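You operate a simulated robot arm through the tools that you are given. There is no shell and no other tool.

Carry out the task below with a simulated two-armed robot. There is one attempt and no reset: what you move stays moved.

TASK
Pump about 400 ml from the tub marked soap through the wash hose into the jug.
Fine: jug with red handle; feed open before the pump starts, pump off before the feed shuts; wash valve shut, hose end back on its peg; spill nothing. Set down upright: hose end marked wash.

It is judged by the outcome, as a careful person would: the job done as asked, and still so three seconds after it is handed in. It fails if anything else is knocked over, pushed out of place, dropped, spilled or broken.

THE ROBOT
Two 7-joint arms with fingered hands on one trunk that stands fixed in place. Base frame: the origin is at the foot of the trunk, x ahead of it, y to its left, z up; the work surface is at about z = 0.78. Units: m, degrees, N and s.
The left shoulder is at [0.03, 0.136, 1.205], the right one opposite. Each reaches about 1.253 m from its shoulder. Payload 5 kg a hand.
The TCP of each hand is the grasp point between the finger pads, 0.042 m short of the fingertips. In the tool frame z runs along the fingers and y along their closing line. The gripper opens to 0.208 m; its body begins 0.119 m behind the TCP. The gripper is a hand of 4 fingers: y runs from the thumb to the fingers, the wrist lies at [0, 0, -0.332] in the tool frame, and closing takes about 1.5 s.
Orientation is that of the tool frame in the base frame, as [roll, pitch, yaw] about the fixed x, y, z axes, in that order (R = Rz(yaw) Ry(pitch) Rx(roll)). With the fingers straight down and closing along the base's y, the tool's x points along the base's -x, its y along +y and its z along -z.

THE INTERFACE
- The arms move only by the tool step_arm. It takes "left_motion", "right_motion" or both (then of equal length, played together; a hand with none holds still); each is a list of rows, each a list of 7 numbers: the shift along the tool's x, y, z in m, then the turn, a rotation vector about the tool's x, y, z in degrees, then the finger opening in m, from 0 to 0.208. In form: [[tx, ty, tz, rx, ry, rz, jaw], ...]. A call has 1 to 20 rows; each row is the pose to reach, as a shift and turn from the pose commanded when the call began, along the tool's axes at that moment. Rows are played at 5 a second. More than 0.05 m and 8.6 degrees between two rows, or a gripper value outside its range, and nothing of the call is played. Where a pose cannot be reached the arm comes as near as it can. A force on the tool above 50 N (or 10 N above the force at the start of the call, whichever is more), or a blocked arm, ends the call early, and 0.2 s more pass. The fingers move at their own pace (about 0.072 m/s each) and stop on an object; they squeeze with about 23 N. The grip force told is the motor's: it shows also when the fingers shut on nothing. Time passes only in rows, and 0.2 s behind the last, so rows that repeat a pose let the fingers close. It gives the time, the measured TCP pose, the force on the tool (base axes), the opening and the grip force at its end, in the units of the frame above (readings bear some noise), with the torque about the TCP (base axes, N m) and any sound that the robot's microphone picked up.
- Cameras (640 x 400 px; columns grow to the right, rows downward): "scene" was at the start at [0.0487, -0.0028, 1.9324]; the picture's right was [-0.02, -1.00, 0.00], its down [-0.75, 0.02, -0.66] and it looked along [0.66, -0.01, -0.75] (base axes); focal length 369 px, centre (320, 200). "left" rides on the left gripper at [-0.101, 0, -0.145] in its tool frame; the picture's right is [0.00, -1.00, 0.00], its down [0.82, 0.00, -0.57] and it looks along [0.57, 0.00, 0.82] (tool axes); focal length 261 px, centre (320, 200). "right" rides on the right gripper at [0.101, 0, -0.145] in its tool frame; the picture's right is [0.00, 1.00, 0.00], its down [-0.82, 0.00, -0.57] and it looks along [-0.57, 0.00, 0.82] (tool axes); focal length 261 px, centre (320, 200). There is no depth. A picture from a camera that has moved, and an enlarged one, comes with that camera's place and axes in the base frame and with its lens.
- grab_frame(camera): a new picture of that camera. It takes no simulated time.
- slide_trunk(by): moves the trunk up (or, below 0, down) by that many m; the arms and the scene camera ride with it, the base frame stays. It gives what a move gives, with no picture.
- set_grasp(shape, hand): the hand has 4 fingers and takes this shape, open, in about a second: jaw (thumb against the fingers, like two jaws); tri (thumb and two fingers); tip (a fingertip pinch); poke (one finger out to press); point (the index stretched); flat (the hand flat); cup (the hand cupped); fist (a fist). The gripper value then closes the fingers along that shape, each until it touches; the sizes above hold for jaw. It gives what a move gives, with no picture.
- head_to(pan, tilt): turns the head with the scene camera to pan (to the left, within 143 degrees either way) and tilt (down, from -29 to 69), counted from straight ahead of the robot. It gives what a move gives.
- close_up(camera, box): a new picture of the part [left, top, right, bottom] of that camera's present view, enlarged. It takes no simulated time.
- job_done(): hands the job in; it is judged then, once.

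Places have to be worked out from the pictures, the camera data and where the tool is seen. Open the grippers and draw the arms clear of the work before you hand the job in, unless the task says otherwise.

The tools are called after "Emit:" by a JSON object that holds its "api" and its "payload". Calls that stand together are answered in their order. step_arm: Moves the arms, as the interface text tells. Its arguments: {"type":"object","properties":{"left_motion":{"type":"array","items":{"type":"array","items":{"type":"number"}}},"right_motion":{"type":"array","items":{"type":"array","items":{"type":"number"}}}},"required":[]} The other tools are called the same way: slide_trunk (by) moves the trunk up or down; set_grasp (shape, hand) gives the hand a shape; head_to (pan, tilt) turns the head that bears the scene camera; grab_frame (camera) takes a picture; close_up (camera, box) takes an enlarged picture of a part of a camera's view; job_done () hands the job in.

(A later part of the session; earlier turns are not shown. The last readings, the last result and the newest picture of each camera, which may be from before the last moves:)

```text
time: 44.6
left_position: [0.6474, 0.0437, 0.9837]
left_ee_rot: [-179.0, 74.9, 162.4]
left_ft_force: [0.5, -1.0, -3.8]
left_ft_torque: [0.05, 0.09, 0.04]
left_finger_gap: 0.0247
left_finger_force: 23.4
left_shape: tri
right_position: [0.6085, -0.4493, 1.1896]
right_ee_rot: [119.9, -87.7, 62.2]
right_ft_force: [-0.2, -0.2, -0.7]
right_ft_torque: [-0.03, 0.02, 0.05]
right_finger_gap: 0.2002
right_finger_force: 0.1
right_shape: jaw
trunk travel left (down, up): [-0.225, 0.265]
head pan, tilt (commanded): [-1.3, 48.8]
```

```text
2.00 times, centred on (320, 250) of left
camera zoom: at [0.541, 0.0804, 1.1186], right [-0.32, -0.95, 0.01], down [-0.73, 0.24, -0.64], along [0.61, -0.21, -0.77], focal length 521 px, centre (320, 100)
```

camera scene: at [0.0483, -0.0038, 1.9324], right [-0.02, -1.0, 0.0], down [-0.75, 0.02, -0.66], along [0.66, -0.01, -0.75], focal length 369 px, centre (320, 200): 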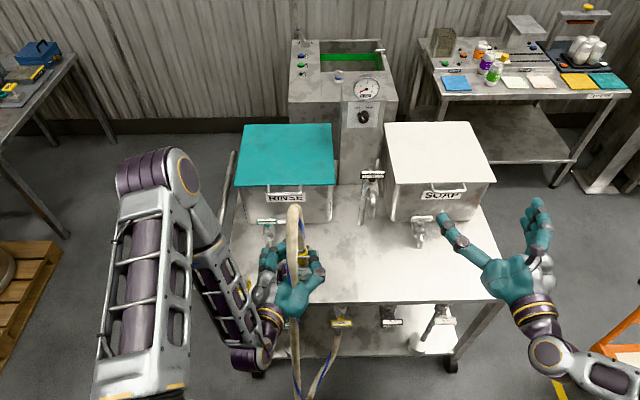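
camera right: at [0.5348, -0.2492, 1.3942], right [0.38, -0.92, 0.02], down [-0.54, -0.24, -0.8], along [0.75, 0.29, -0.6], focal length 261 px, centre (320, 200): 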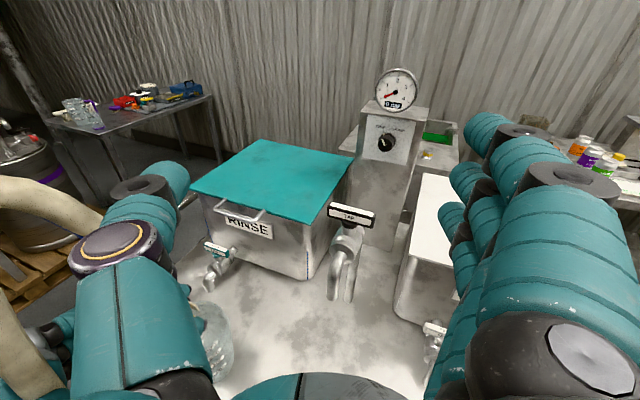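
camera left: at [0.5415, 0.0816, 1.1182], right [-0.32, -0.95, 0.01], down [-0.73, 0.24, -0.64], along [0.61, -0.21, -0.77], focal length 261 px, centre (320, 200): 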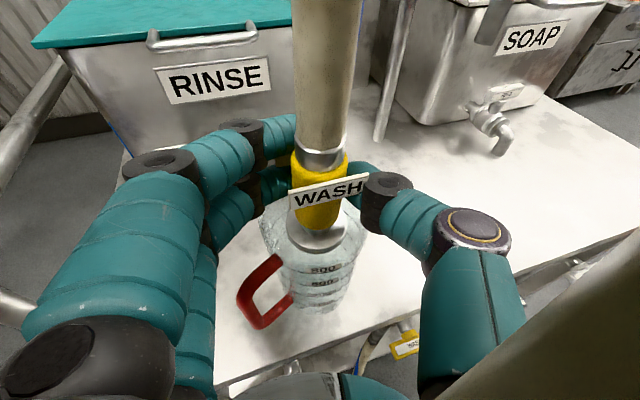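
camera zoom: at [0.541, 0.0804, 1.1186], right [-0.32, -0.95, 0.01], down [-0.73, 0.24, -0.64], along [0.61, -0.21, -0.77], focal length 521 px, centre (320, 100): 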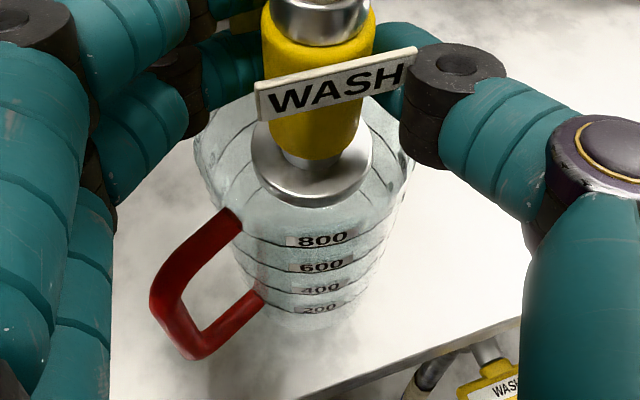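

The right hand now points straight ahead, palm down, with its thumb on the left, and the jug and hose end are undisturbed. I look through the right camera at the feed valve.

Emit:
{"api": "grab_frame", "payload": {"camera": "right"}}

Emit:
{"api": "close_up", "payload": {"camera": "right", "box": [80, 60, 320, 260]}}

```text
taken
camera right: at [0.4664, -0.4515, 1.2918], right [0.04, -1.0, 0.03], down [-0.59, -0.05, -0.81], along [0.81, 0.01, -0.59], focal length 261 px, centre (320, 200)
```

right: 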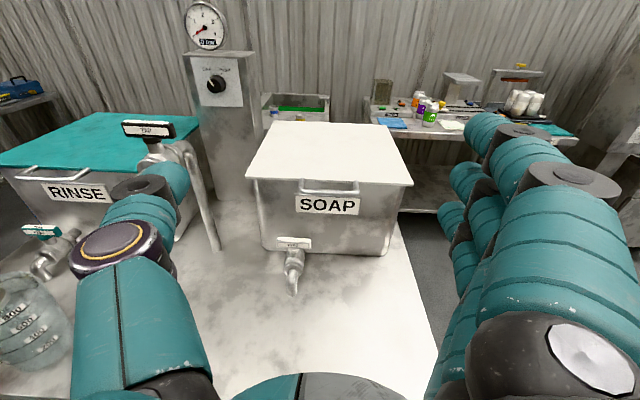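

```text
2.00 times, centred on (200, 160) of right
camera zoom: at [0.4664, -0.4515, 1.2918], right [0.04, -1.0, 0.03], down [-0.59, -0.05, -0.81], along [0.81, 0.01, -0.59], focal length 521 px, centre (560, 280)
```

zoom: 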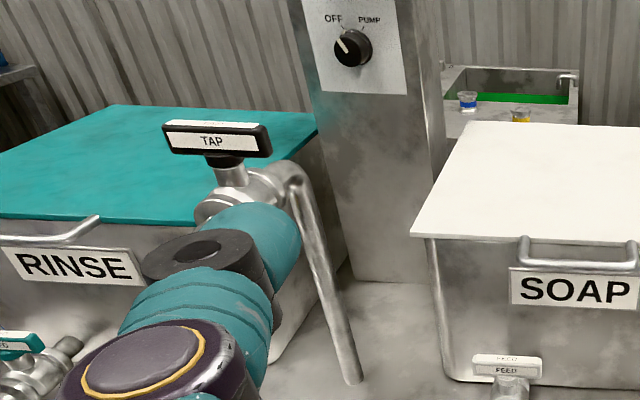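

From this view the feed bar is at (0.875, -0.392, 0.874), agreeing with before; the pump knob is at about (1.12, -0.179, 1.145), with the TAP standing right in front of it at (0.84, -0.18, 1.137). I lower the right hand so its thumb comes in front of the right end of the feed bar.

Emit:
{"api": "step_arm", "payload": {"right_motion": [[-0.0387, 0.0067, 0.015, 0, 0, 0, 0.19], [-0.0774, 0.0134, 0.03, 0, 0, 0, 0.18], [-0.1162, 0.0202, 0.045, 0, 0, 0, 0.17], [-0.1549, 0.0269, 0.06, 0, 0, 0, 0.16], [-0.1936, 0.0336, 0.08, 0, 0, 0, 0.15], [-0.2323, 0.0403, 0.1, 0, 0, 0, 0.14], [-0.2711, 0.047, 0.125, 0, 0, 0, 0.14], [-0.3098, 0.0538, 0.15, 0, 0, 0, 0.14], [-0.3098, 0.0538, 0.15, 0, 0, 0, 0.14]]}}

Emit:
{"api": "grab_frame", "payload": {"camera": "right"}}

Emit:
{"api": "grab_frame", "payload": {"camera": "scene"}}

```text
time: 46.6
left_position: [0.6459, 0.044, 0.9832]
left_ee_rot: [-178.8, 74.8, 162.5]
left_ft_force: [0.2, 0.5, -4.4]
left_ft_torque: [0.0, 0.07, 0.03]
left_finger_gap: 0.0249
left_finger_force: 23.2
left_shape: tri
right_position: [0.7554, -0.5066, 0.8786]
right_ee_rot: [118.8, -87.6, 63.3]
right_ft_force: [-0.3, -0.2, -0.2]
right_ft_torque: [0.0, 0.03, -0.05]
right_finger_gap: 0.1405
right_finger_force: 0.0
right_shape: jaw
trunk travel left (down, up): [-0.225, 0.265]
head pan, tilt (commanded): [-1.3, 48.8]
```

```text
taken
camera right: at [0.6135, -0.5106, 0.9811], right [0.04, -1.0, 0.03], down [-0.59, -0.05, -0.81], along [0.81, 0.01, -0.59], focal length 261 px, centre (320, 200)
```

right: 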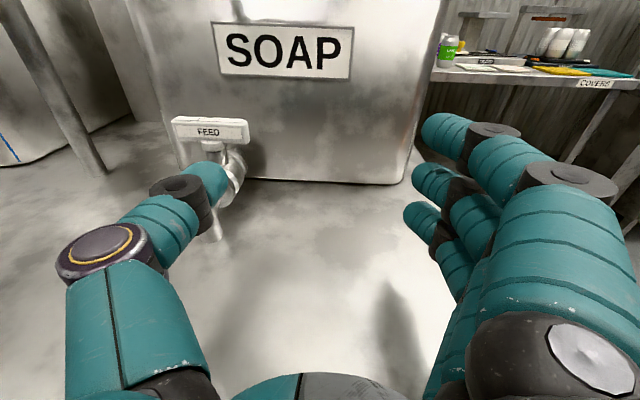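

```text
taken
camera scene: at [0.0476, -0.0025, 1.9326], right [-0.02, -1.0, 0.0], down [-0.75, 0.02, -0.66], along [0.66, -0.01, -0.75], focal length 369 px, centre (320, 200)
```

scene: 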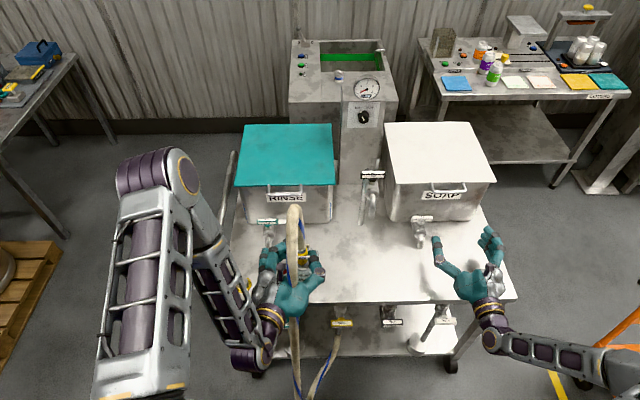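

The thumb is lined up with the right end of the bar (bar end at y≈-0.431, z 0.861–0.888). I advance slowly 8.5 cm to push that end away from me, watching the force.

Emit:
{"api": "step_arm", "payload": {"right_motion": [[0, 0, 0.02, 0, 0, 0, 0.14], [0, 0, 0.04, 0, 0, 0, 0.14], [0, 0, 0.055, 0, 0, 0, 0.14], [0, 0, 0.065, 0, 0, 0, 0.14], [0, 0, 0.075, 0, 0, 0, 0.14], [0, 0, 0.085, 0, 0, 0, 0.14]]}}

Emit:
{"api": "grab_frame", "payload": {"camera": "right"}}

Emit:
{"api": "close_up", "payload": {"camera": "scene", "box": [390, 180, 510, 280]}}

```text
time: 48.0
left_position: [0.6485, 0.0447, 0.9824]
left_ee_rot: [-178.9, 74.9, 162.5]
left_ft_force: [0.5, -0.2, -3.6]
left_ft_torque: [0.02, 0.04, 0.03]
left_finger_gap: 0.0248
left_finger_force: 23.4
left_shape: tri
right_position: [0.8387, -0.505, 0.8776]
right_ee_rot: [120.4, -87.7, 61.7]
right_ft_force: [0.0, -0.3, 0.2]
right_ft_torque: [0.0, -0.02, -0.01]
right_finger_gap: 0.1401
right_finger_force: 0.2
right_shape: jaw
trunk travel left (down, up): [-0.225, 0.265]
head pan, tilt (commanded): [-1.3, 48.8]
```

```text
taken
camera right: at [0.6969, -0.5084, 0.9802], right [0.04, -1.0, 0.03], down [-0.59, -0.05, -0.81], along [0.81, 0.01, -0.59], focal length 261 px, centre (320, 200)
```

right: 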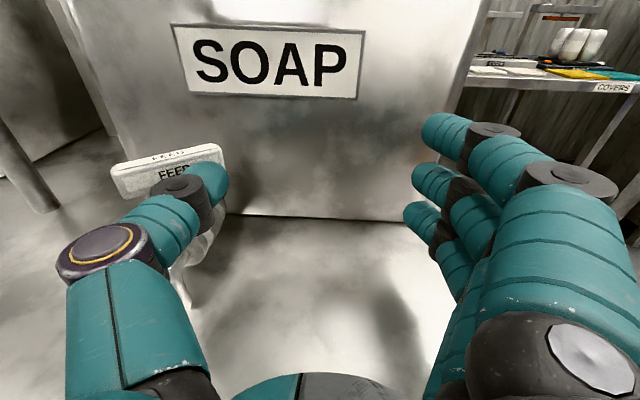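

```text
4.00 times, centred on (450, 230) of scene
camera zoom: at [0.0493, -0.0028, 1.9324], right [-0.02, -1.0, 0.0], down [-0.75, 0.02, -0.66], along [0.66, -0.01, -0.75], focal length 1477 px, centre (-200, 80)
```

zoom: 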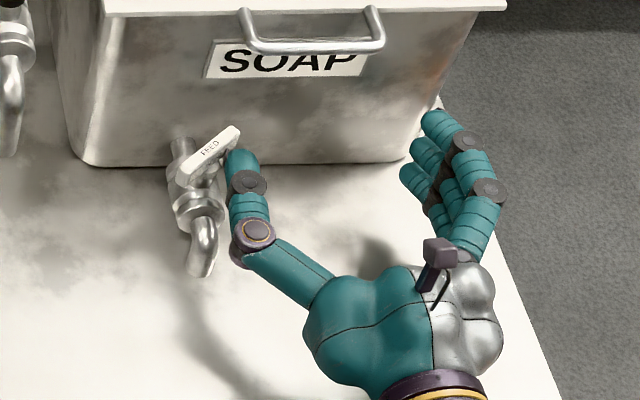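

The bar turns freely counter-clockwise (about 35° so far, negligible force). I go 1.2 cm further forward and then push left to bring the bar parallel to the pipe.

Emit:
{"api": "step_arm", "payload": {"right_motion": [[0, 0, 0.006, 0, 0, 0, 0.14], [0, 0, 0.012, 0, 0, 0, 0.14], [0, -0.004, 0.014, 0, 0, 0, 0.14], [0, -0.008, 0.014, 0, 0, 0, 0.14], [0, -0.012, 0.014, 0, 0, 0, 0.14]]}}

Emit:
{"api": "grab_frame", "payload": {"camera": "right"}}

Emit:
{"api": "close_up", "payload": {"camera": "scene", "box": [390, 180, 510, 280]}}

```text
time: 49.2
left_position: [0.6479, 0.0432, 0.982]
left_ee_rot: [-178.9, 75.0, 162.5]
left_ft_force: [0.3, 0.6, -4.1]
left_ft_torque: [0.06, 0.06, 0.03]
left_finger_gap: 0.025
left_finger_force: 22.8
left_shape: tri
right_position: [0.854, -0.4934, 0.8773]
right_ee_rot: [119.4, -87.6, 62.8]
right_ft_force: [-4.1, -8.0, 2.3]
right_ft_torque: [0.2, -0.01, 0.25]
right_finger_gap: 0.1396
right_finger_force: 0.0
right_shape: jaw
trunk travel left (down, up): [-0.225, 0.265]
head pan, tilt (commanded): [-1.3, 48.8]
```

```text
taken
camera right: at [0.7111, -0.4968, 0.9798], right [0.04, -1.0, 0.03], down [-0.59, -0.05, -0.81], along [0.81, 0.01, -0.59], focal length 261 px, centre (320, 200)
```

right: 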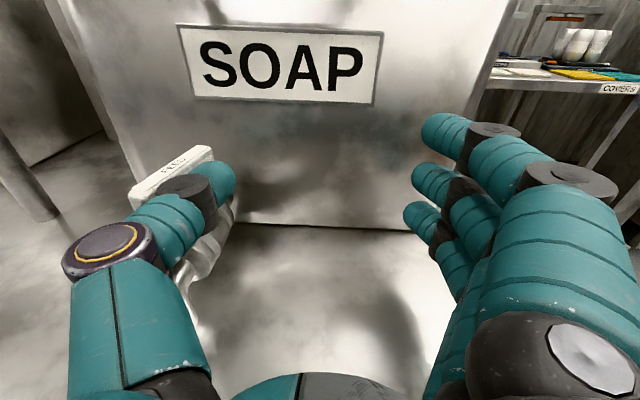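

```text
4.00 times, centred on (450, 230) of scene
camera zoom: at [0.0484, -0.0037, 1.9325], right [-0.02, -1.0, 0.0], down [-0.75, 0.02, -0.66], along [0.66, -0.01, -0.75], focal length 1477 px, centre (-200, 80)
```

zoom: 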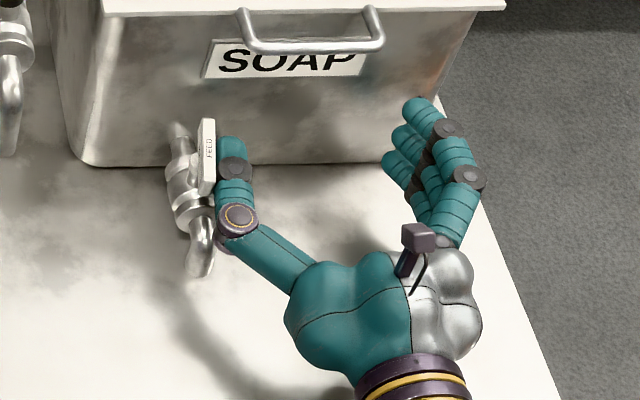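

The bar is nearly parallel with the pipe, perhaps 10° short. I push a little further left until the stop is felt.

Emit:
{"api": "step_arm", "payload": {"right_motion": [[0, -0.004, 0, 0, 0, 0, 0.14], [0, -0.008, 0, 0, 0, 0, 0.14], [0, -0.012, 0, 0, 0, 0, 0.14]]}}

Emit:
{"api": "close_up", "payload": {"camera": "scene", "box": [390, 180, 510, 280]}}

Emit:
{"api": "close_up", "payload": {"camera": "right", "box": [80, 100, 280, 260]}}

Emit:
{"api": "close_up", "payload": {"camera": "left", "box": [200, 150, 440, 350]}}

```text
time: 50.0
left_position: [0.6466, 0.0417, 0.9825]
left_ee_rot: [-179.0, 74.8, 162.3]
left_ft_force: [0.3, 0.2, -4.2]
left_ft_torque: [0.07, 0.11, -0.02]
left_finger_gap: 0.025
left_finger_force: 22.4
left_shape: tri
right_position: [0.8504, -0.483, 0.8767]
right_ee_rot: [119.1, -87.7, 62.9]
right_ft_force: [-16.2, -22.6, 3.4]
right_ft_torque: [0.22, 0.01, 1.05]
right_finger_gap: 0.1378
right_finger_force: 0.0
right_shape: jaw
trunk travel left (down, up): [-0.225, 0.265]
head pan, tilt (commanded): [-1.3, 48.8]
```

```text
4.00 times, centred on (450, 230) of scene
camera zoom: at [0.0471, -0.0051, 1.9325], right [-0.02, -1.0, 0.0], down [-0.75, 0.02, -0.66], along [0.66, -0.01, -0.75], focal length 1477 px, centre (-200, 80)
```

zoom: 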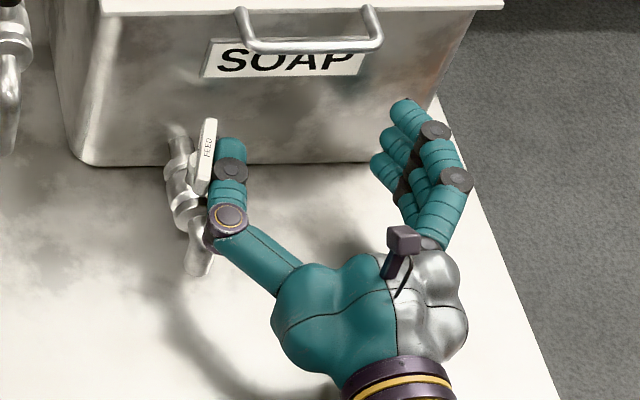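

```text
2.50 times, centred on (180, 180) of right
camera zoom: at [0.7087, -0.4862, 0.9794], right [0.03, -1.0, 0.03], down [-0.59, -0.05, -0.81], along [0.81, 0.01, -0.59], focal length 652 px, centre (670, 250)
```

zoom: 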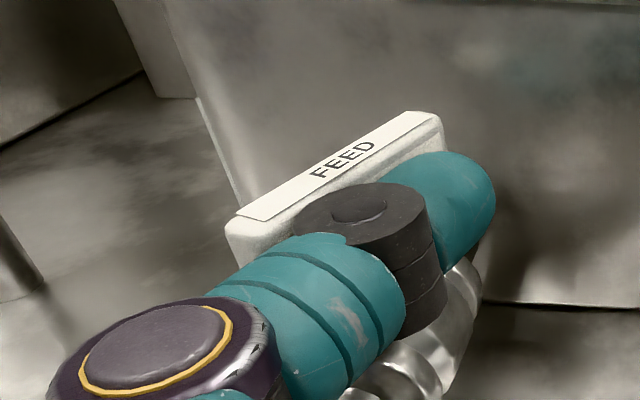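

```text
2.00 times, centred on (320, 250) of left
camera zoom: at [0.5404, 0.079, 1.1189], right [-0.32, -0.95, 0.01], down [-0.73, 0.24, -0.64], along [0.61, -0.21, -0.77], focal length 521 px, centre (320, 100)
```

zoom: 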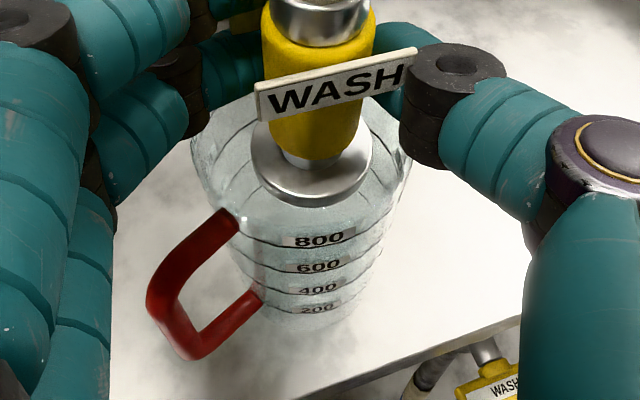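

The bar is at about 70°: the thumb's knuckle is pressing near the pivot, so it stalls. I back off to the right, open the thumb wider so only its tip leads, and push the far end of the bar again.

Emit:
{"api": "step_arm", "payload": {"right_motion": [[0, 0.02, 0, 0, 0, 0, 0.14], [0, 0.04, 0, 0, 0, 0, 0.15], [0, 0.057, 0, 0, 0, 0, 0.18], [0, 0.057, 0, 0, 0, 0, 0.2], [0, 0.057, 0.006, 0, 0, 0, 0.2], [0, 0.057, 0.011, 0, 0, 0, 0.2], [0, 0.053, 0.011, 0, 0, 0, 0.2], [0, 0.049, 0.011, 0, 0, 0, 0.2], [0, 0.045, 0.011, 0, 0, 0, 0.2], [0, 0.042, 0.011, 0, 0, 0, 0.2]]}}

Emit:
{"api": "close_up", "payload": {"camera": "scene", "box": [390, 180, 510, 280]}}

Emit:
{"api": "close_up", "payload": {"camera": "right", "box": [80, 100, 280, 260]}}

```text
time: 52.2
left_position: [0.6467, 0.0436, 0.9827]
left_ee_rot: [-178.9, 75.0, 162.4]
left_ft_force: [-0.2, -0.7, -4.2]
left_ft_torque: [-0.01, 0.06, -0.01]
left_finger_gap: 0.0251
left_finger_force: 23.1
left_shape: tri
right_position: [0.8647, -0.5236, 0.8772]
right_ee_rot: [119.9, -87.5, 62.2]
right_ft_force: [-2.8, -6.7, 0.6]
right_ft_torque: [0.04, 0.01, 0.21]
right_finger_gap: 0.1996
right_finger_force: 0.1
right_shape: jaw
trunk travel left (down, up): [-0.225, 0.265]
head pan, tilt (commanded): [-1.3, 48.8]
```

```text
4.00 times, centred on (450, 230) of scene
camera zoom: at [0.0488, -0.0036, 1.9324], right [-0.02, -1.0, 0.0], down [-0.75, 0.02, -0.66], along [0.66, -0.01, -0.75], focal length 1477 px, centre (-200, 80)
```

zoom: 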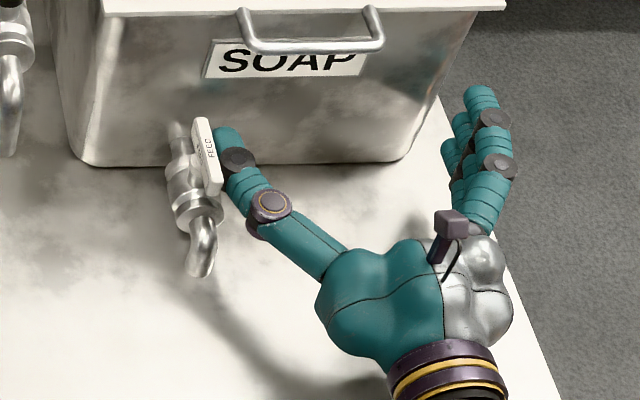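

```text
2.50 times, centred on (180, 180) of right
camera zoom: at [0.7229, -0.5258, 0.9804], right [0.04, -1.0, 0.03], down [-0.59, -0.05, -0.81], along [0.81, 0.01, -0.59], focal length 652 px, centre (670, 250)
```

zoom: 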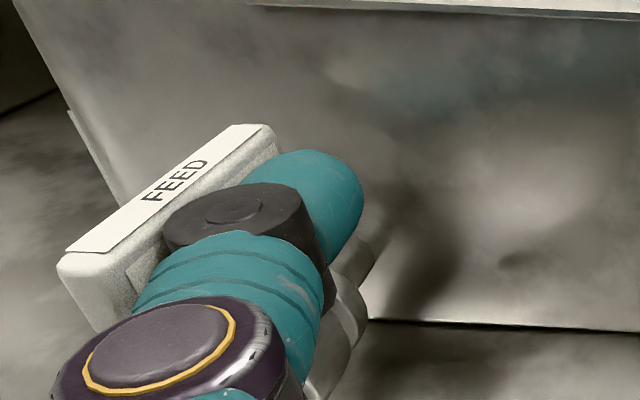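

The bar now lies parallel to the pipe (about 88°) with a light stop force, so the soap feed is open. I withdraw the right hand to the right and back, clear of the valve.

Emit:
{"api": "step_arm", "payload": {"right_motion": [[0, 0.02, 0, 0, 0, 0, 0.2], [0, 0.03, -0.04, 0, 0, 0, 0.2], [0, 0.03, -0.085, 0, 0, 0, 0.18], [0.01, 0.025, -0.13, 0, 0, 0, 0.15], [0.02, 0.0, -0.17, 0, 0, 0, 0.12], [0.03, -0.03, -0.21, 0, 0, 0, 0.1], [0.03, -0.06, -0.25, 0, 0, 0, 0.1], [0.03, -0.09, -0.29, 0, 0, 0, 0.1]]}}

Emit:
{"api": "grab_frame", "payload": {"camera": "scene"}}

Emit:
{"api": "grab_frame", "payload": {"camera": "right"}}

```text
refused: row 6 steps farther than a row can; nothing moved
```

```text
taken
camera scene: at [0.0488, -0.0036, 1.9324], right [-0.02, -1.0, 0.0], down [-0.75, 0.02, -0.66], along [0.66, -0.01, -0.75], focal length 369 px, centre (320, 200)
```

scene: 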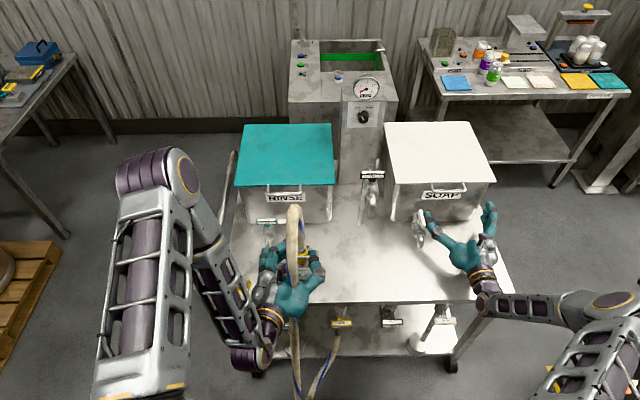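

```text
taken
camera right: at [0.7229, -0.5258, 0.9804], right [0.04, -1.0, 0.03], down [-0.59, -0.05, -0.81], along [0.81, 0.01, -0.59], focal length 261 px, centre (320, 200)
```

right: 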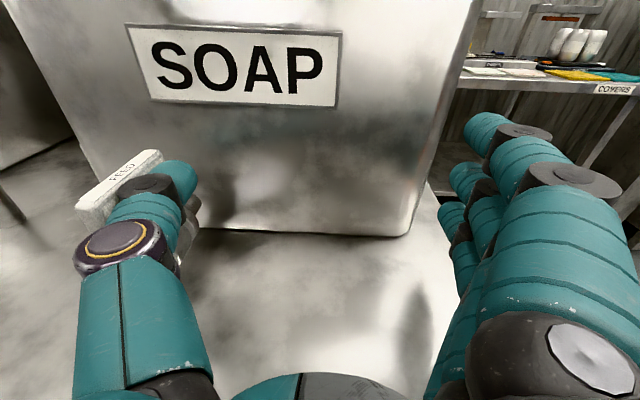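

One row exceeded the 5 cm limit, so nothing moved. I replan the same retreat with smaller steps.

Emit:
{"api": "step_arm", "payload": {"right_motion": [[0, 0.02, 0, 0, 0, 0, 0.2], [0, 0.03, -0.035, 0, 0, 0, 0.2], [0, 0.03, -0.075, 0, 0, 0, 0.18], [0.008, 0.028, -0.115, 0, 0, 0, 0.15], [0.016, 0.01, -0.15, 0, 0, 0, 0.12], [0.024, -0.01, -0.185, 0, 0, 0, 0.1], [0.03, -0.035, -0.22, 0, 0, 0, 0.1], [0.03, -0.06, -0.255, 0, 0, 0, 0.1], [0.03, -0.085, -0.29, 0, 0, 0, 0.1]]}}

Emit:
{"api": "grab_frame", "payload": {"camera": "scene"}}

Emit:
{"api": "grab_frame", "payload": {"camera": "right"}}

```text
time: 54.2
left_position: [0.6477, 0.0448, 0.982]
left_ee_rot: [-178.8, 74.9, 162.6]
left_ft_force: [0.0, 1.0, -3.6]
left_ft_torque: [0.03, 0.08, -0.01]
left_finger_gap: 0.025
left_finger_force: 23.7
left_shape: tri
right_position: [0.5734, -0.4469, 0.9137]
right_ee_rot: [118.0, -87.5, 64.3]
right_ft_force: [-0.1, -0.8, 0.5]
right_ft_torque: [-0.05, 0.08, -0.04]
right_finger_gap: 0.1009
right_finger_force: 0.1
right_shape: jaw
trunk travel left (down, up): [-0.225, 0.265]
head pan, tilt (commanded): [-1.3, 48.8]
```

```text
taken
camera scene: at [0.0479, -0.0026, 1.9325], right [-0.02, -1.0, 0.0], down [-0.75, 0.02, -0.66], along [0.66, -0.01, -0.75], focal length 369 px, centre (320, 200)
```

scene: 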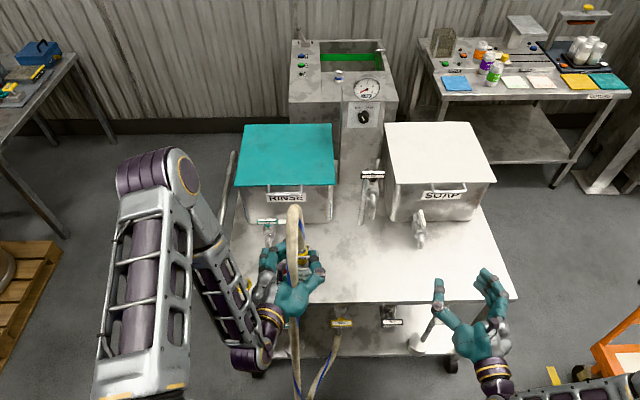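

```text
taken
camera right: at [0.4309, -0.4494, 1.0157], right [0.04, -1.0, 0.03], down [-0.59, -0.05, -0.81], along [0.81, 0.01, -0.59], focal length 261 px, centre (320, 200)
```

right: 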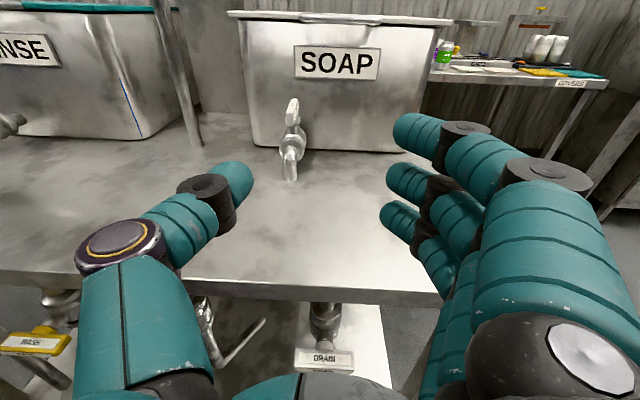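

The hand is clear. I check the feed bar's alignment, and the wash valve, from this new viewpoint.

Emit:
{"api": "close_up", "payload": {"camera": "right", "box": [240, 70, 360, 190]}}

Emit:
{"api": "close_up", "payload": {"camera": "right", "box": [0, 260, 200, 400]}}

```text
3.33 times, centred on (300, 130) of right
camera zoom: at [0.4309, -0.4494, 1.0157], right [0.04, -1.0, 0.03], down [-0.59, -0.05, -0.81], along [0.81, 0.01, -0.59], focal length 869 px, centre (387, 433)
```

zoom: 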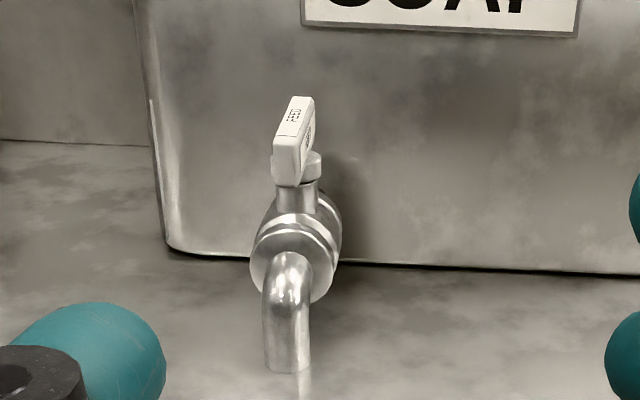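

```text
2.86 times, centred on (100, 330) of right
camera zoom: at [0.4309, -0.4494, 1.0157], right [0.04, -1.0, 0.03], down [-0.59, -0.05, -0.81], along [0.81, 0.01, -0.59], focal length 745 px, centre (949, -171)
```

zoom: 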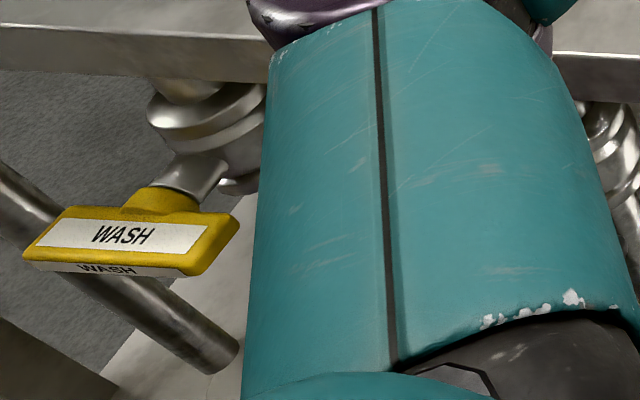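

The feed bar clearly lies along the pipe (open), and the wash bar is confirmed at (0.577, -0.09, 0.66). I draw the right hand back off the table while rolling it thumb-up for a horizontal grip on the wash handle.

Emit:
{"api": "step_arm", "payload": {"right_motion": [[-0.0057, -0.0095, -0.0135, 0, 0, 8.2, 0.1], [-0.0115, -0.019, -0.027, 0, 0, 16.4, 0.1], [-0.0172, -0.0286, -0.0405, 0, 0, 24.6, 0.1], [-0.0229, -0.0381, -0.054, 0, 0, 32.8, 0.1], [-0.0287, -0.0476, -0.0675, 0, 0, 41, 0.1], [-0.0344, -0.0571, -0.081, 0, 0, 49.2, 0.1], [-0.0402, -0.0666, -0.0944, 0, 0, 57.4, 0.1], [-0.0459, -0.0761, -0.1079, 0, 0, 65.6, 0.1], [-0.0516, -0.0857, -0.1214, 0, 0, 73.8, 0.1], [-0.0574, -0.0952, -0.1349, 0, 0, 82, 0.1], [-0.0631, -0.1047, -0.1484, 0, 0, 90, 0.1]]}}

Emit:
{"api": "grab_frame", "payload": {"camera": "scene"}}

Emit:
{"api": "grab_frame", "payload": {"camera": "right"}}

```text
time: 56.6
left_position: [0.6477, 0.045, 0.9826]
left_ee_rot: [-178.8, 74.8, 162.5]
left_ft_force: [-0.4, 0.6, -4.9]
left_ft_torque: [-0.01, 0.05, 0.0]
left_finger_gap: 0.0246
left_finger_force: 22.9
left_shape: tri
right_position: [0.4194, -0.3502, 0.8469]
right_ee_rot: [-91.2, -1.9, -87.8]
right_ft_force: [-0.8, 0.6, 0.6]
right_ft_torque: [-0.01, 0.03, -0.01]
right_finger_gap: 0.1011
right_finger_force: 0.1
right_shape: jaw
trunk travel left (down, up): [-0.225, 0.265]
head pan, tilt (commanded): [-1.3, 48.8]
```

```text
taken
camera scene: at [0.0486, -0.0028, 1.9324], right [-0.02, -1.0, 0.0], down [-0.75, 0.02, -0.66], along [0.66, -0.01, -0.75], focal length 369 px, centre (320, 200)
```

scene: 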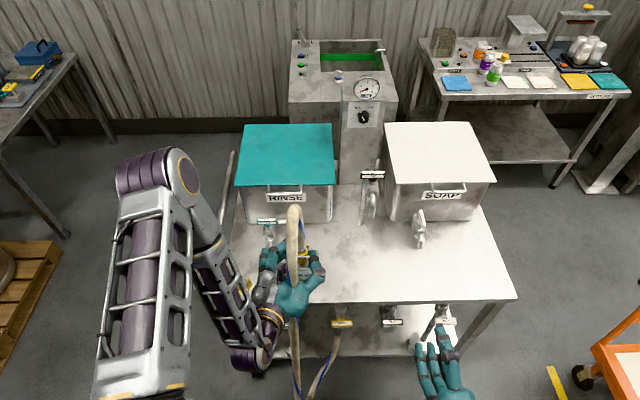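

```text
taken
camera right: at [0.2799, -0.4566, 0.8523], right [-0.02, -0.03, -1.0], down [-0.6, 0.8, -0.01], along [0.8, 0.6, -0.03], focal length 261 px, centre (320, 200)
```

right: 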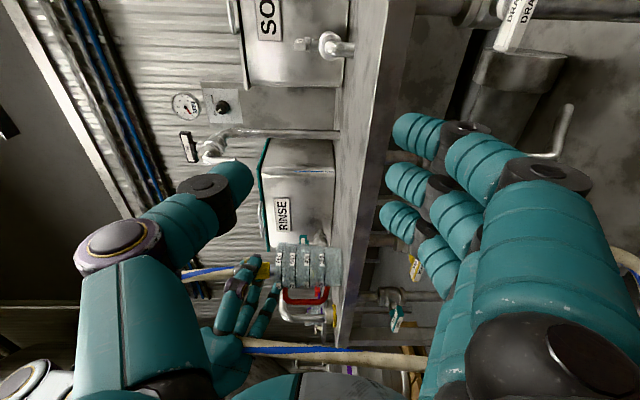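

The thumb-up pose is reached. The straight-on wrist position would be close to my own trunk, so I yaw the hand 20° to the left and move to a pre-grasp point 10 cm short of the wash handle.

Emit:
{"api": "step_arm", "payload": {"right_motion": [[-0.0287, 0.0223, 0.0094, 0.2, -2.2, 0.2, 0.1], [-0.0574, 0.0445, 0.0188, 0.4, -4.4, 0.4, 0.1], [-0.0861, 0.0668, 0.0282, 0.7, -6.7, 0.6, 0.1], [-0.1148, 0.089, 0.0377, 0.9, -8.9, 0.8, 0.1], [-0.1434, 0.1113, 0.0471, 1.1, -11.1, 0.9, 0.09], [-0.1721, 0.1336, 0.0565, 1.3, -13.3, 1.1, 0.08], [-0.2008, 0.1558, 0.0659, 1.6, -15.6, 1.3, 0.08], [-0.2295, 0.1781, 0.0753, 1.8, -17.8, 1.5, 0.08]]}}

Emit:
{"api": "grab_frame", "payload": {"camera": "right"}}

Emit:
{"api": "grab_frame", "payload": {"camera": "scene"}}

```text
time: 58.4
left_position: [0.6489, 0.0437, 0.9831]
left_ee_rot: [-178.7, 74.9, 162.6]
left_ft_force: [0.7, -0.4, -4.0]
left_ft_torque: [0.0, 0.07, -0.07]
left_finger_gap: 0.025
left_finger_force: 23.2
left_shape: tri
right_position: [0.4854, -0.124, 0.6619]
right_ee_rot: [-89.7, -0.4, -70.1]
right_ft_force: [1.3, 0.2, -0.1]
right_ft_torque: [0.01, 0.0, 0.03]
right_finger_gap: 0.081
right_finger_force: 0.0
right_shape: jaw
trunk travel left (down, up): [-0.225, 0.265]
head pan, tilt (commanded): [-1.3, 48.8]
```

```text
taken
camera right: at [0.3839, -0.2698, 0.66], right [0.0, 0.0, -1.0], down [-0.82, 0.58, 0.0], along [0.58, 0.82, 0.0], focal length 261 px, centre (320, 200)
```

right: 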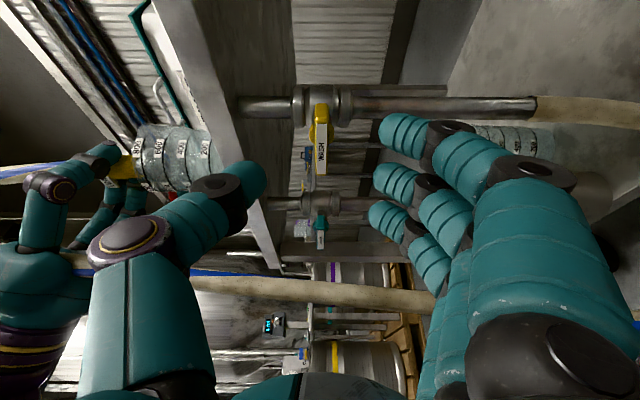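

```text
taken
camera scene: at [0.0494, -0.0023, 1.9324], right [-0.02, -1.0, 0.0], down [-0.75, 0.02, -0.66], along [0.66, -0.02, -0.75], focal length 369 px, centre (320, 200)
```

scene: 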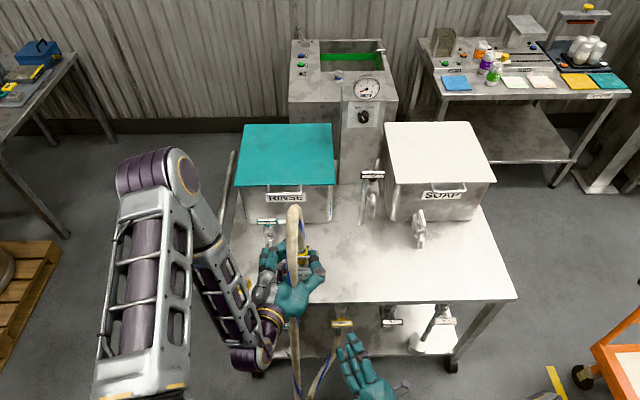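

The grip point is level with the WASH bar. I zoom in to check the exact alignment before advancing.

Emit:
{"api": "close_up", "payload": {"camera": "right", "box": [240, 60, 420, 220]}}

Emit:
{"api": "close_up", "payload": {"camera": "scene", "box": [300, 290, 420, 400]}}

```text
2.50 times, centred on (330, 140) of right
camera zoom: at [0.3839, -0.2698, 0.66], right [0.0, 0.0, -1.0], down [-0.82, 0.58, 0.0], along [0.58, 0.82, 0.0], focal length 652 px, centre (295, 350)
```

zoom: 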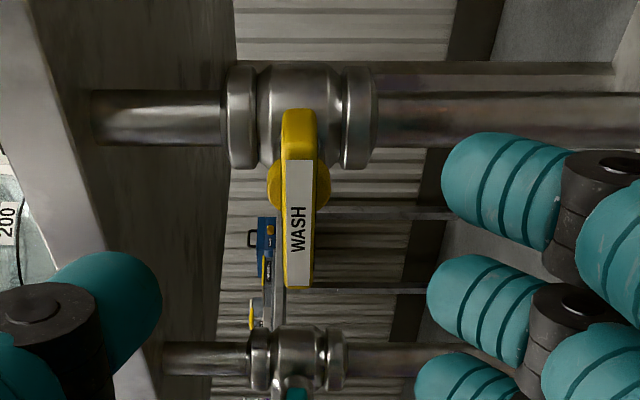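

```text
3.64 times, centred on (360, 345) of scene
camera zoom: at [0.0494, -0.0023, 1.9324], right [-0.02, -1.0, 0.0], down [-0.75, 0.02, -0.66], along [0.66, -0.02, -0.75], focal length 1343 px, centre (174, -327)
```

zoom: 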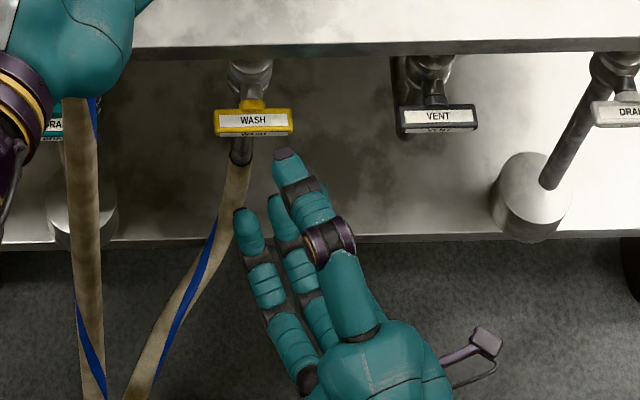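

The bar's centre is at about (0.575, -0.091, 0.657), dead ahead of the hand. I advance 7.5 cm with the jaws open, then close on the bar.

Emit:
{"api": "step_arm", "payload": {"right_motion": [[0, 0.002, 0.02, 0, 0, 0, 0.07], [0, 0.004, 0.04, 0, 0, 0, 0.07], [0, 0.005, 0.06, 0, 0, 0, 0.07], [0, 0.005, 0.075, 0, 0, 0, 0.07], [0, 0.005, 0.075, 0, 0, 0, 0.07]]}}

Emit:
{"api": "grab_frame", "payload": {"camera": "right"}}

Emit:
{"api": "close_up", "payload": {"camera": "scene", "box": [300, 290, 420, 400]}}

```text
time: 59.6
left_position: [0.6477, 0.0446, 0.9834]
left_ee_rot: [-178.8, 75.0, 162.6]
left_ft_force: [-0.6, -0.5, -4.3]
left_ft_torque: [0.01, 0.05, -0.02]
left_finger_gap: 0.0246
left_finger_force: 23.3
left_shape: tri
right_position: [0.5538, -0.0976, 0.6575]
right_ee_rot: [-89.8, -0.4, -70.0]
right_ft_force: [0.6, -0.2, -0.2]
right_ft_torque: [-0.01, 0.0, 0.0]
right_finger_gap: 0.0708
right_finger_force: 0.0
right_shape: jaw
trunk travel left (down, up): [-0.225, 0.265]
head pan, tilt (commanded): [-1.3, 48.8]
```

```text
taken
camera right: at [0.4529, -0.2438, 0.6555], right [0.0, 0.0, -1.0], down [-0.82, 0.58, 0.0], along [0.58, 0.82, 0.0], focal length 261 px, centre (320, 200)
```

right: 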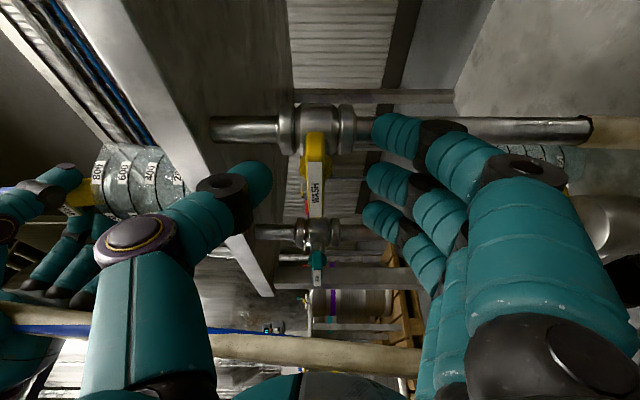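

```text
3.64 times, centred on (360, 345) of scene
camera zoom: at [0.0488, -0.0029, 1.9324], right [-0.02, -1.0, 0.0], down [-0.75, 0.02, -0.66], along [0.66, -0.01, -0.75], focal length 1343 px, centre (174, -327)
```

zoom: 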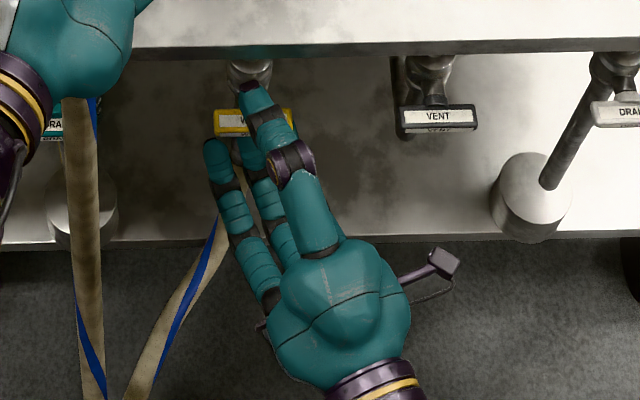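

Thumb is above and fingers are below the bar. I close the jaws on it.

Emit:
{"api": "step_arm", "payload": {"right_motion": [[0, 0, 0, 0, 0, 0, 0.05], [0, 0, 0, 0, 0, 0, 0.03], [0, 0, 0, 0, 0, 0, 0.01], [0, 0, 0, 0, 0, 0, 0.0], [0, 0, 0, 0, 0, 0, 0.0]]}}

Emit:
{"api": "grab_frame", "payload": {"camera": "right"}}

Emit:
{"api": "close_up", "payload": {"camera": "scene", "box": [300, 290, 420, 400]}}

```text
time: 60.8
left_position: [0.6489, 0.0428, 0.9822]
left_ee_rot: [-178.8, 74.9, 162.5]
left_ft_force: [0.0, 0.2, -4.4]
left_ft_torque: [-0.01, 0.07, 0.0]
left_finger_gap: 0.025
left_finger_force: 22.7
left_shape: tri
right_position: [0.5541, -0.0984, 0.6572]
right_ee_rot: [-89.8, -0.4, -70.0]
right_ft_force: [1.7, 2.1, 2.3]
right_ft_torque: [0.01, -0.04, -0.01]
right_finger_gap: 0.0068
right_finger_force: 23.2
right_shape: jaw
trunk travel left (down, up): [-0.225, 0.265]
head pan, tilt (commanded): [-1.3, 48.8]
```

```text
taken
camera right: at [0.4531, -0.2438, 0.6556], right [0.01, 0.0, -1.0], down [-0.82, 0.58, 0.0], along [0.58, 0.82, 0.0], focal length 261 px, centre (320, 200)
```

right: 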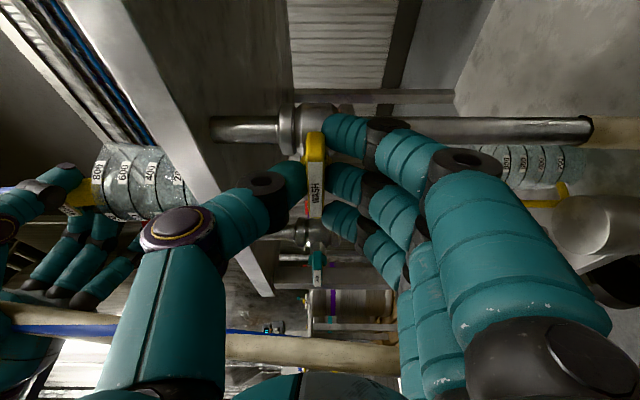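

```text
3.64 times, centred on (360, 345) of scene
camera zoom: at [0.049, -0.0027, 1.9324], right [-0.02, -1.0, 0.0], down [-0.75, 0.02, -0.66], along [0.66, -0.01, -0.75], focal length 1343 px, centre (174, -327)
```

zoom: 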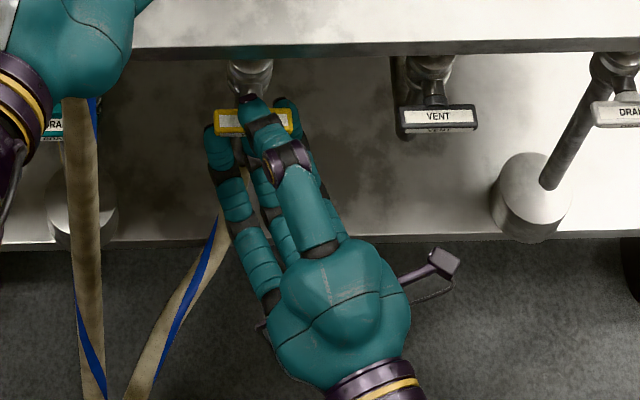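

The bar is gripped at 23 N. I turn it counter-clockwise (right end up) about the valve axis, first 25°, to see whether it moves freely.

Emit:
{"api": "step_arm", "payload": {"right_motion": [[-0.0001, -0.0011, 0, -2.8, 0, -7.7, 0.0], [-0.0003, -0.0021, 0.0001, -5.6, 0, -15.4, 0.0], [-0.0006, -0.0031, 0.0002, -8.4, 0, -23.1, 0.0]]}}

Emit:
{"api": "close_up", "payload": {"camera": "scene", "box": [300, 290, 420, 400]}}

Emit:
{"api": "grab_frame", "payload": {"camera": "right"}}

```text
time: 61.6
left_position: [0.6471, 0.0447, 0.984]
left_ee_rot: [-178.8, 74.9, 162.5]
left_ft_force: [0.8, -0.5, -4.5]
left_ft_torque: [0.04, 0.1, 0.01]
left_finger_gap: 0.0248
left_finger_force: 23.4
left_shape: tri
right_position: [0.5537, -0.0985, 0.66]
right_ee_rot: [-98.6, -23.5, -68.4]
right_ft_force: [1.4, -4.9, 15.1]
right_ft_torque: [0.17, -0.35, -0.07]
right_finger_gap: 0.0071
right_finger_force: 23.3
right_shape: jaw
trunk travel left (down, up): [-0.225, 0.265]
head pan, tilt (commanded): [-1.3, 48.8]
```

```text
3.64 times, centred on (360, 345) of scene
camera zoom: at [0.048, -0.0029, 1.9326], right [-0.02, -1.0, 0.0], down [-0.75, 0.02, -0.66], along [0.66, -0.01, -0.75], focal length 1343 px, centre (174, -327)
```

zoom: 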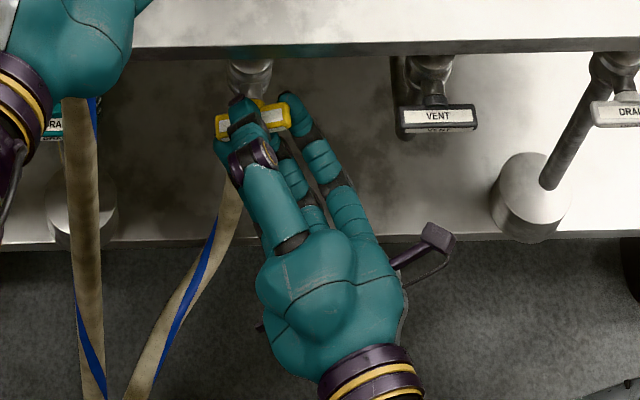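

```text
taken
camera right: at [0.4524, -0.2308, 0.7184], right [0.01, -0.42, -0.91], down [-0.81, 0.52, -0.25], along [0.58, 0.74, -0.34], focal length 261 px, centre (320, 200)
```

right: 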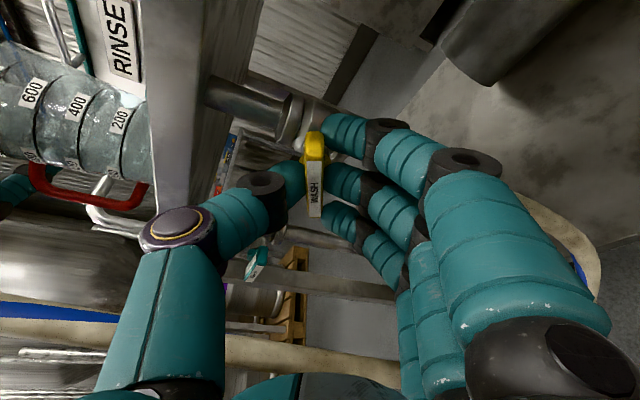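

The bar is turning with the hand (tilted about 25°), with a modest 15 N upward reaction, so I allow the pivot 2 mm higher and continue to 90°.

Emit:
{"api": "step_arm", "payload": {"right_motion": [[0.0008, -0.0028, -0.0002, -2.8, 0, -7.7, 0.0], [0.0006, -0.004, -0.0002, -5.6, 0, -15.4, 0.0], [0.0002, -0.0049, 0, -8.4, 0, -23.1, 0.0], [-0.0003, -0.0057, 0.0001, -11.2, 0, -30.8, 0.0], [-0.0009, -0.0066, 0.0003, -14, 0, -38.5, 0.0], [-0.0015, -0.0074, 0.0006, -16.8, 0, -46.2, 0.0], [-0.0024, -0.008, 0.0009, -19.6, 0, -54, 0.0], [-0.0032, -0.0085, 0.0012, -22.4, 0, -61.5, 0.0]]}}

Emit:
{"api": "close_up", "payload": {"camera": "scene", "box": [300, 290, 420, 400]}}

Emit:
{"api": "grab_frame", "payload": {"camera": "right"}}

Emit:
{"api": "close_up", "payload": {"camera": "left", "box": [200, 150, 440, 350]}}

```text
time: 63.4
left_position: [0.6462, 0.0432, 0.9838]
left_ee_rot: [-178.8, 74.9, 162.4]
left_ft_force: [-0.9, -0.1, -4.7]
left_ft_torque: [0.03, 0.08, -0.02]
left_finger_gap: 0.0248
left_finger_force: 22.7
left_shape: tri
right_position: [0.553, -0.0903, 0.6655]
right_ee_rot: [178.5, -70.5, 1.3]
right_ft_force: [5.5, -11.2, 32.1]
right_ft_torque: [-0.01, -0.82, -0.4]
right_finger_gap: 0.0071
right_finger_force: 23.2
right_shape: jaw
trunk travel left (down, up): [-0.225, 0.265]
head pan, tilt (commanded): [-1.3, 48.8]
```

```text
3.64 times, centred on (360, 345) of scene
camera zoom: at [0.0473, -0.0027, 1.9326], right [-0.02, -1.0, 0.0], down [-0.75, 0.02, -0.66], along [0.66, -0.01, -0.75], focal length 1343 px, centre (174, -327)
```

zoom: 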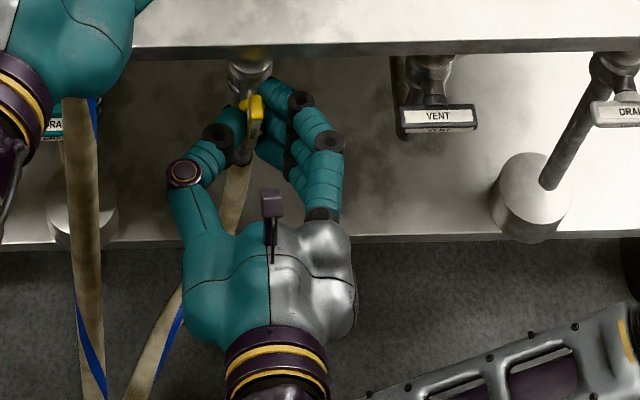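

```text
taken
camera right: at [0.4516, -0.0912, 0.8082], right [0.0, -1.0, 0.0], down [-0.81, 0.0, -0.58], along [0.58, 0.0, -0.81], focal length 261 px, centre (320, 200)
```

right: 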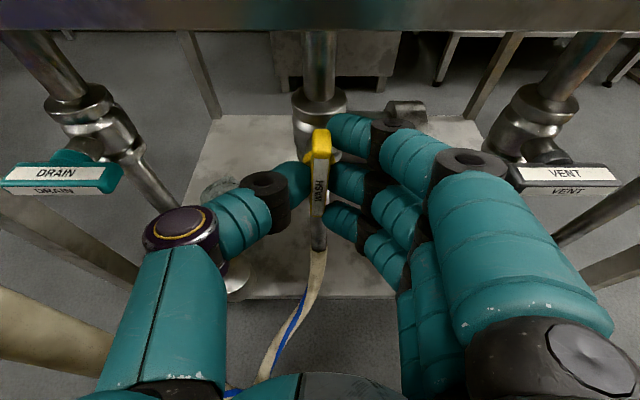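

```text
2.00 times, centred on (320, 250) of left
camera zoom: at [0.5405, 0.081, 1.119], right [-0.32, -0.95, 0.01], down [-0.73, 0.24, -0.64], along [0.61, -0.21, -0.77], focal length 521 px, centre (320, 100)
```

zoom: 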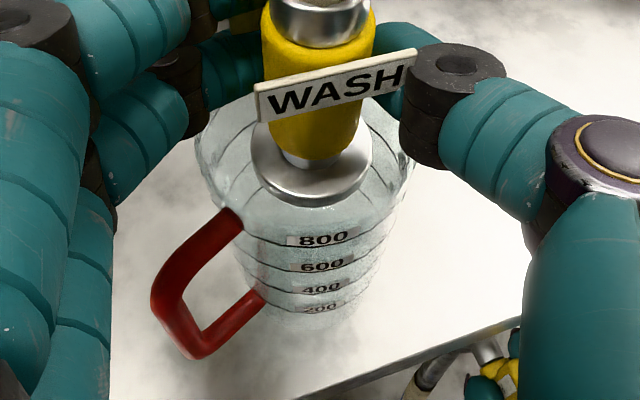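

The wash handle is now vertical, in line with its pipe, and the jug is still empty. I release the handle and back the right hand straight out.

Emit:
{"api": "step_arm", "payload": {"right_motion": [[0, 0, 0, 0, 0, 0, 0.03], [0, 0, 0, 0, 0, 0, 0.06], [0, 0, 0, 0, 0, 0, 0.08], [0, 0, -0.03, 0, 0, 0, 0.08], [0, 0, -0.06, 0, 0, 0, 0.08], [0, 0, -0.09, 0, 0, 0, 0.08], [0.02, 0.03, -0.11, 0, 0, 0, 0.08], [0.04, 0.06, -0.12, 0, 0, 0, 0.08], [0.06, 0.09, -0.13, 0, 0, 0, 0.08]]}}

Emit:
{"api": "grab_frame", "payload": {"camera": "right"}}

Emit:
{"api": "grab_frame", "payload": {"camera": "scene"}}

Emit:
{"api": "close_up", "payload": {"camera": "left", "box": [200, 150, 440, 350]}}

```text
time: 65.4
left_position: [0.6472, 0.0432, 0.9837]
left_ee_rot: [-179.0, 74.9, 162.4]
left_ft_force: [0.2, -1.2, -2.7]
left_ft_torque: [0.02, 0.07, 0.07]
left_finger_gap: 0.025
left_finger_force: 23.1
left_shape: tri
right_position: [0.4465, -0.1783, 0.7626]
right_ee_rot: [179.9, -70.2, 0.2]
right_ft_force: [-1.0, 0.7, 0.1]
right_ft_torque: [0.02, -0.06, 0.03]
right_finger_gap: 0.0802
right_finger_force: 0.1
right_shape: jaw
trunk travel left (down, up): [-0.225, 0.265]
head pan, tilt (commanded): [-1.3, 48.8]
```

```text
taken
camera right: at [0.3455, -0.1799, 0.9054], right [0.0, -1.0, 0.0], down [-0.82, 0.0, -0.58], along [0.58, 0.0, -0.82], focal length 261 px, centre (320, 200)
```

right: 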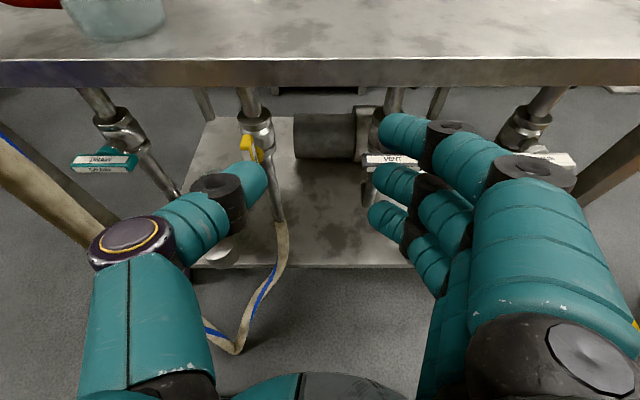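

```text
taken
camera scene: at [0.0482, -0.0037, 1.9325], right [-0.02, -1.0, 0.0], down [-0.75, 0.02, -0.66], along [0.66, -0.01, -0.75], focal length 369 px, centre (320, 200)
```

scene: 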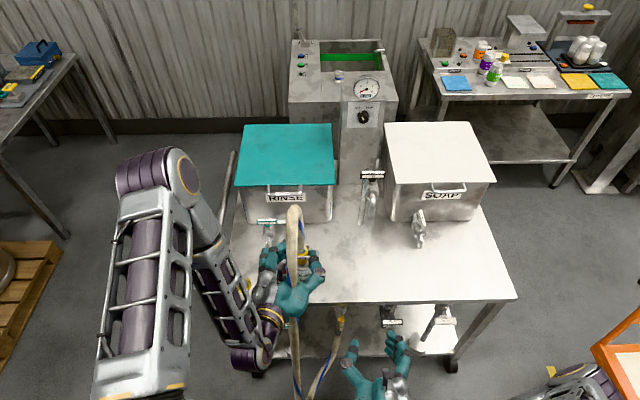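

```text
2.00 times, centred on (320, 250) of left
camera zoom: at [0.5408, 0.0805, 1.1187], right [-0.32, -0.95, 0.01], down [-0.73, 0.24, -0.64], along [0.61, -0.21, -0.77], focal length 521 px, centre (320, 100)
```

zoom: 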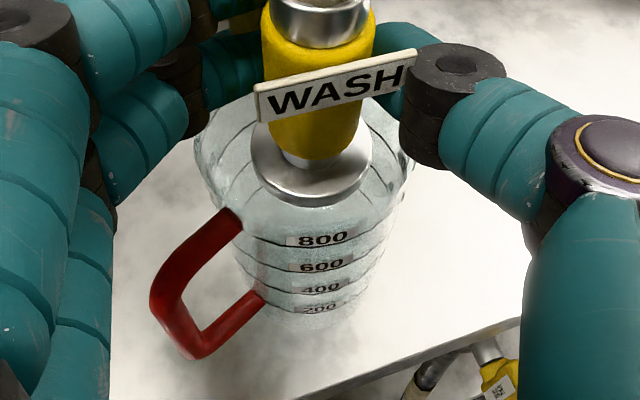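

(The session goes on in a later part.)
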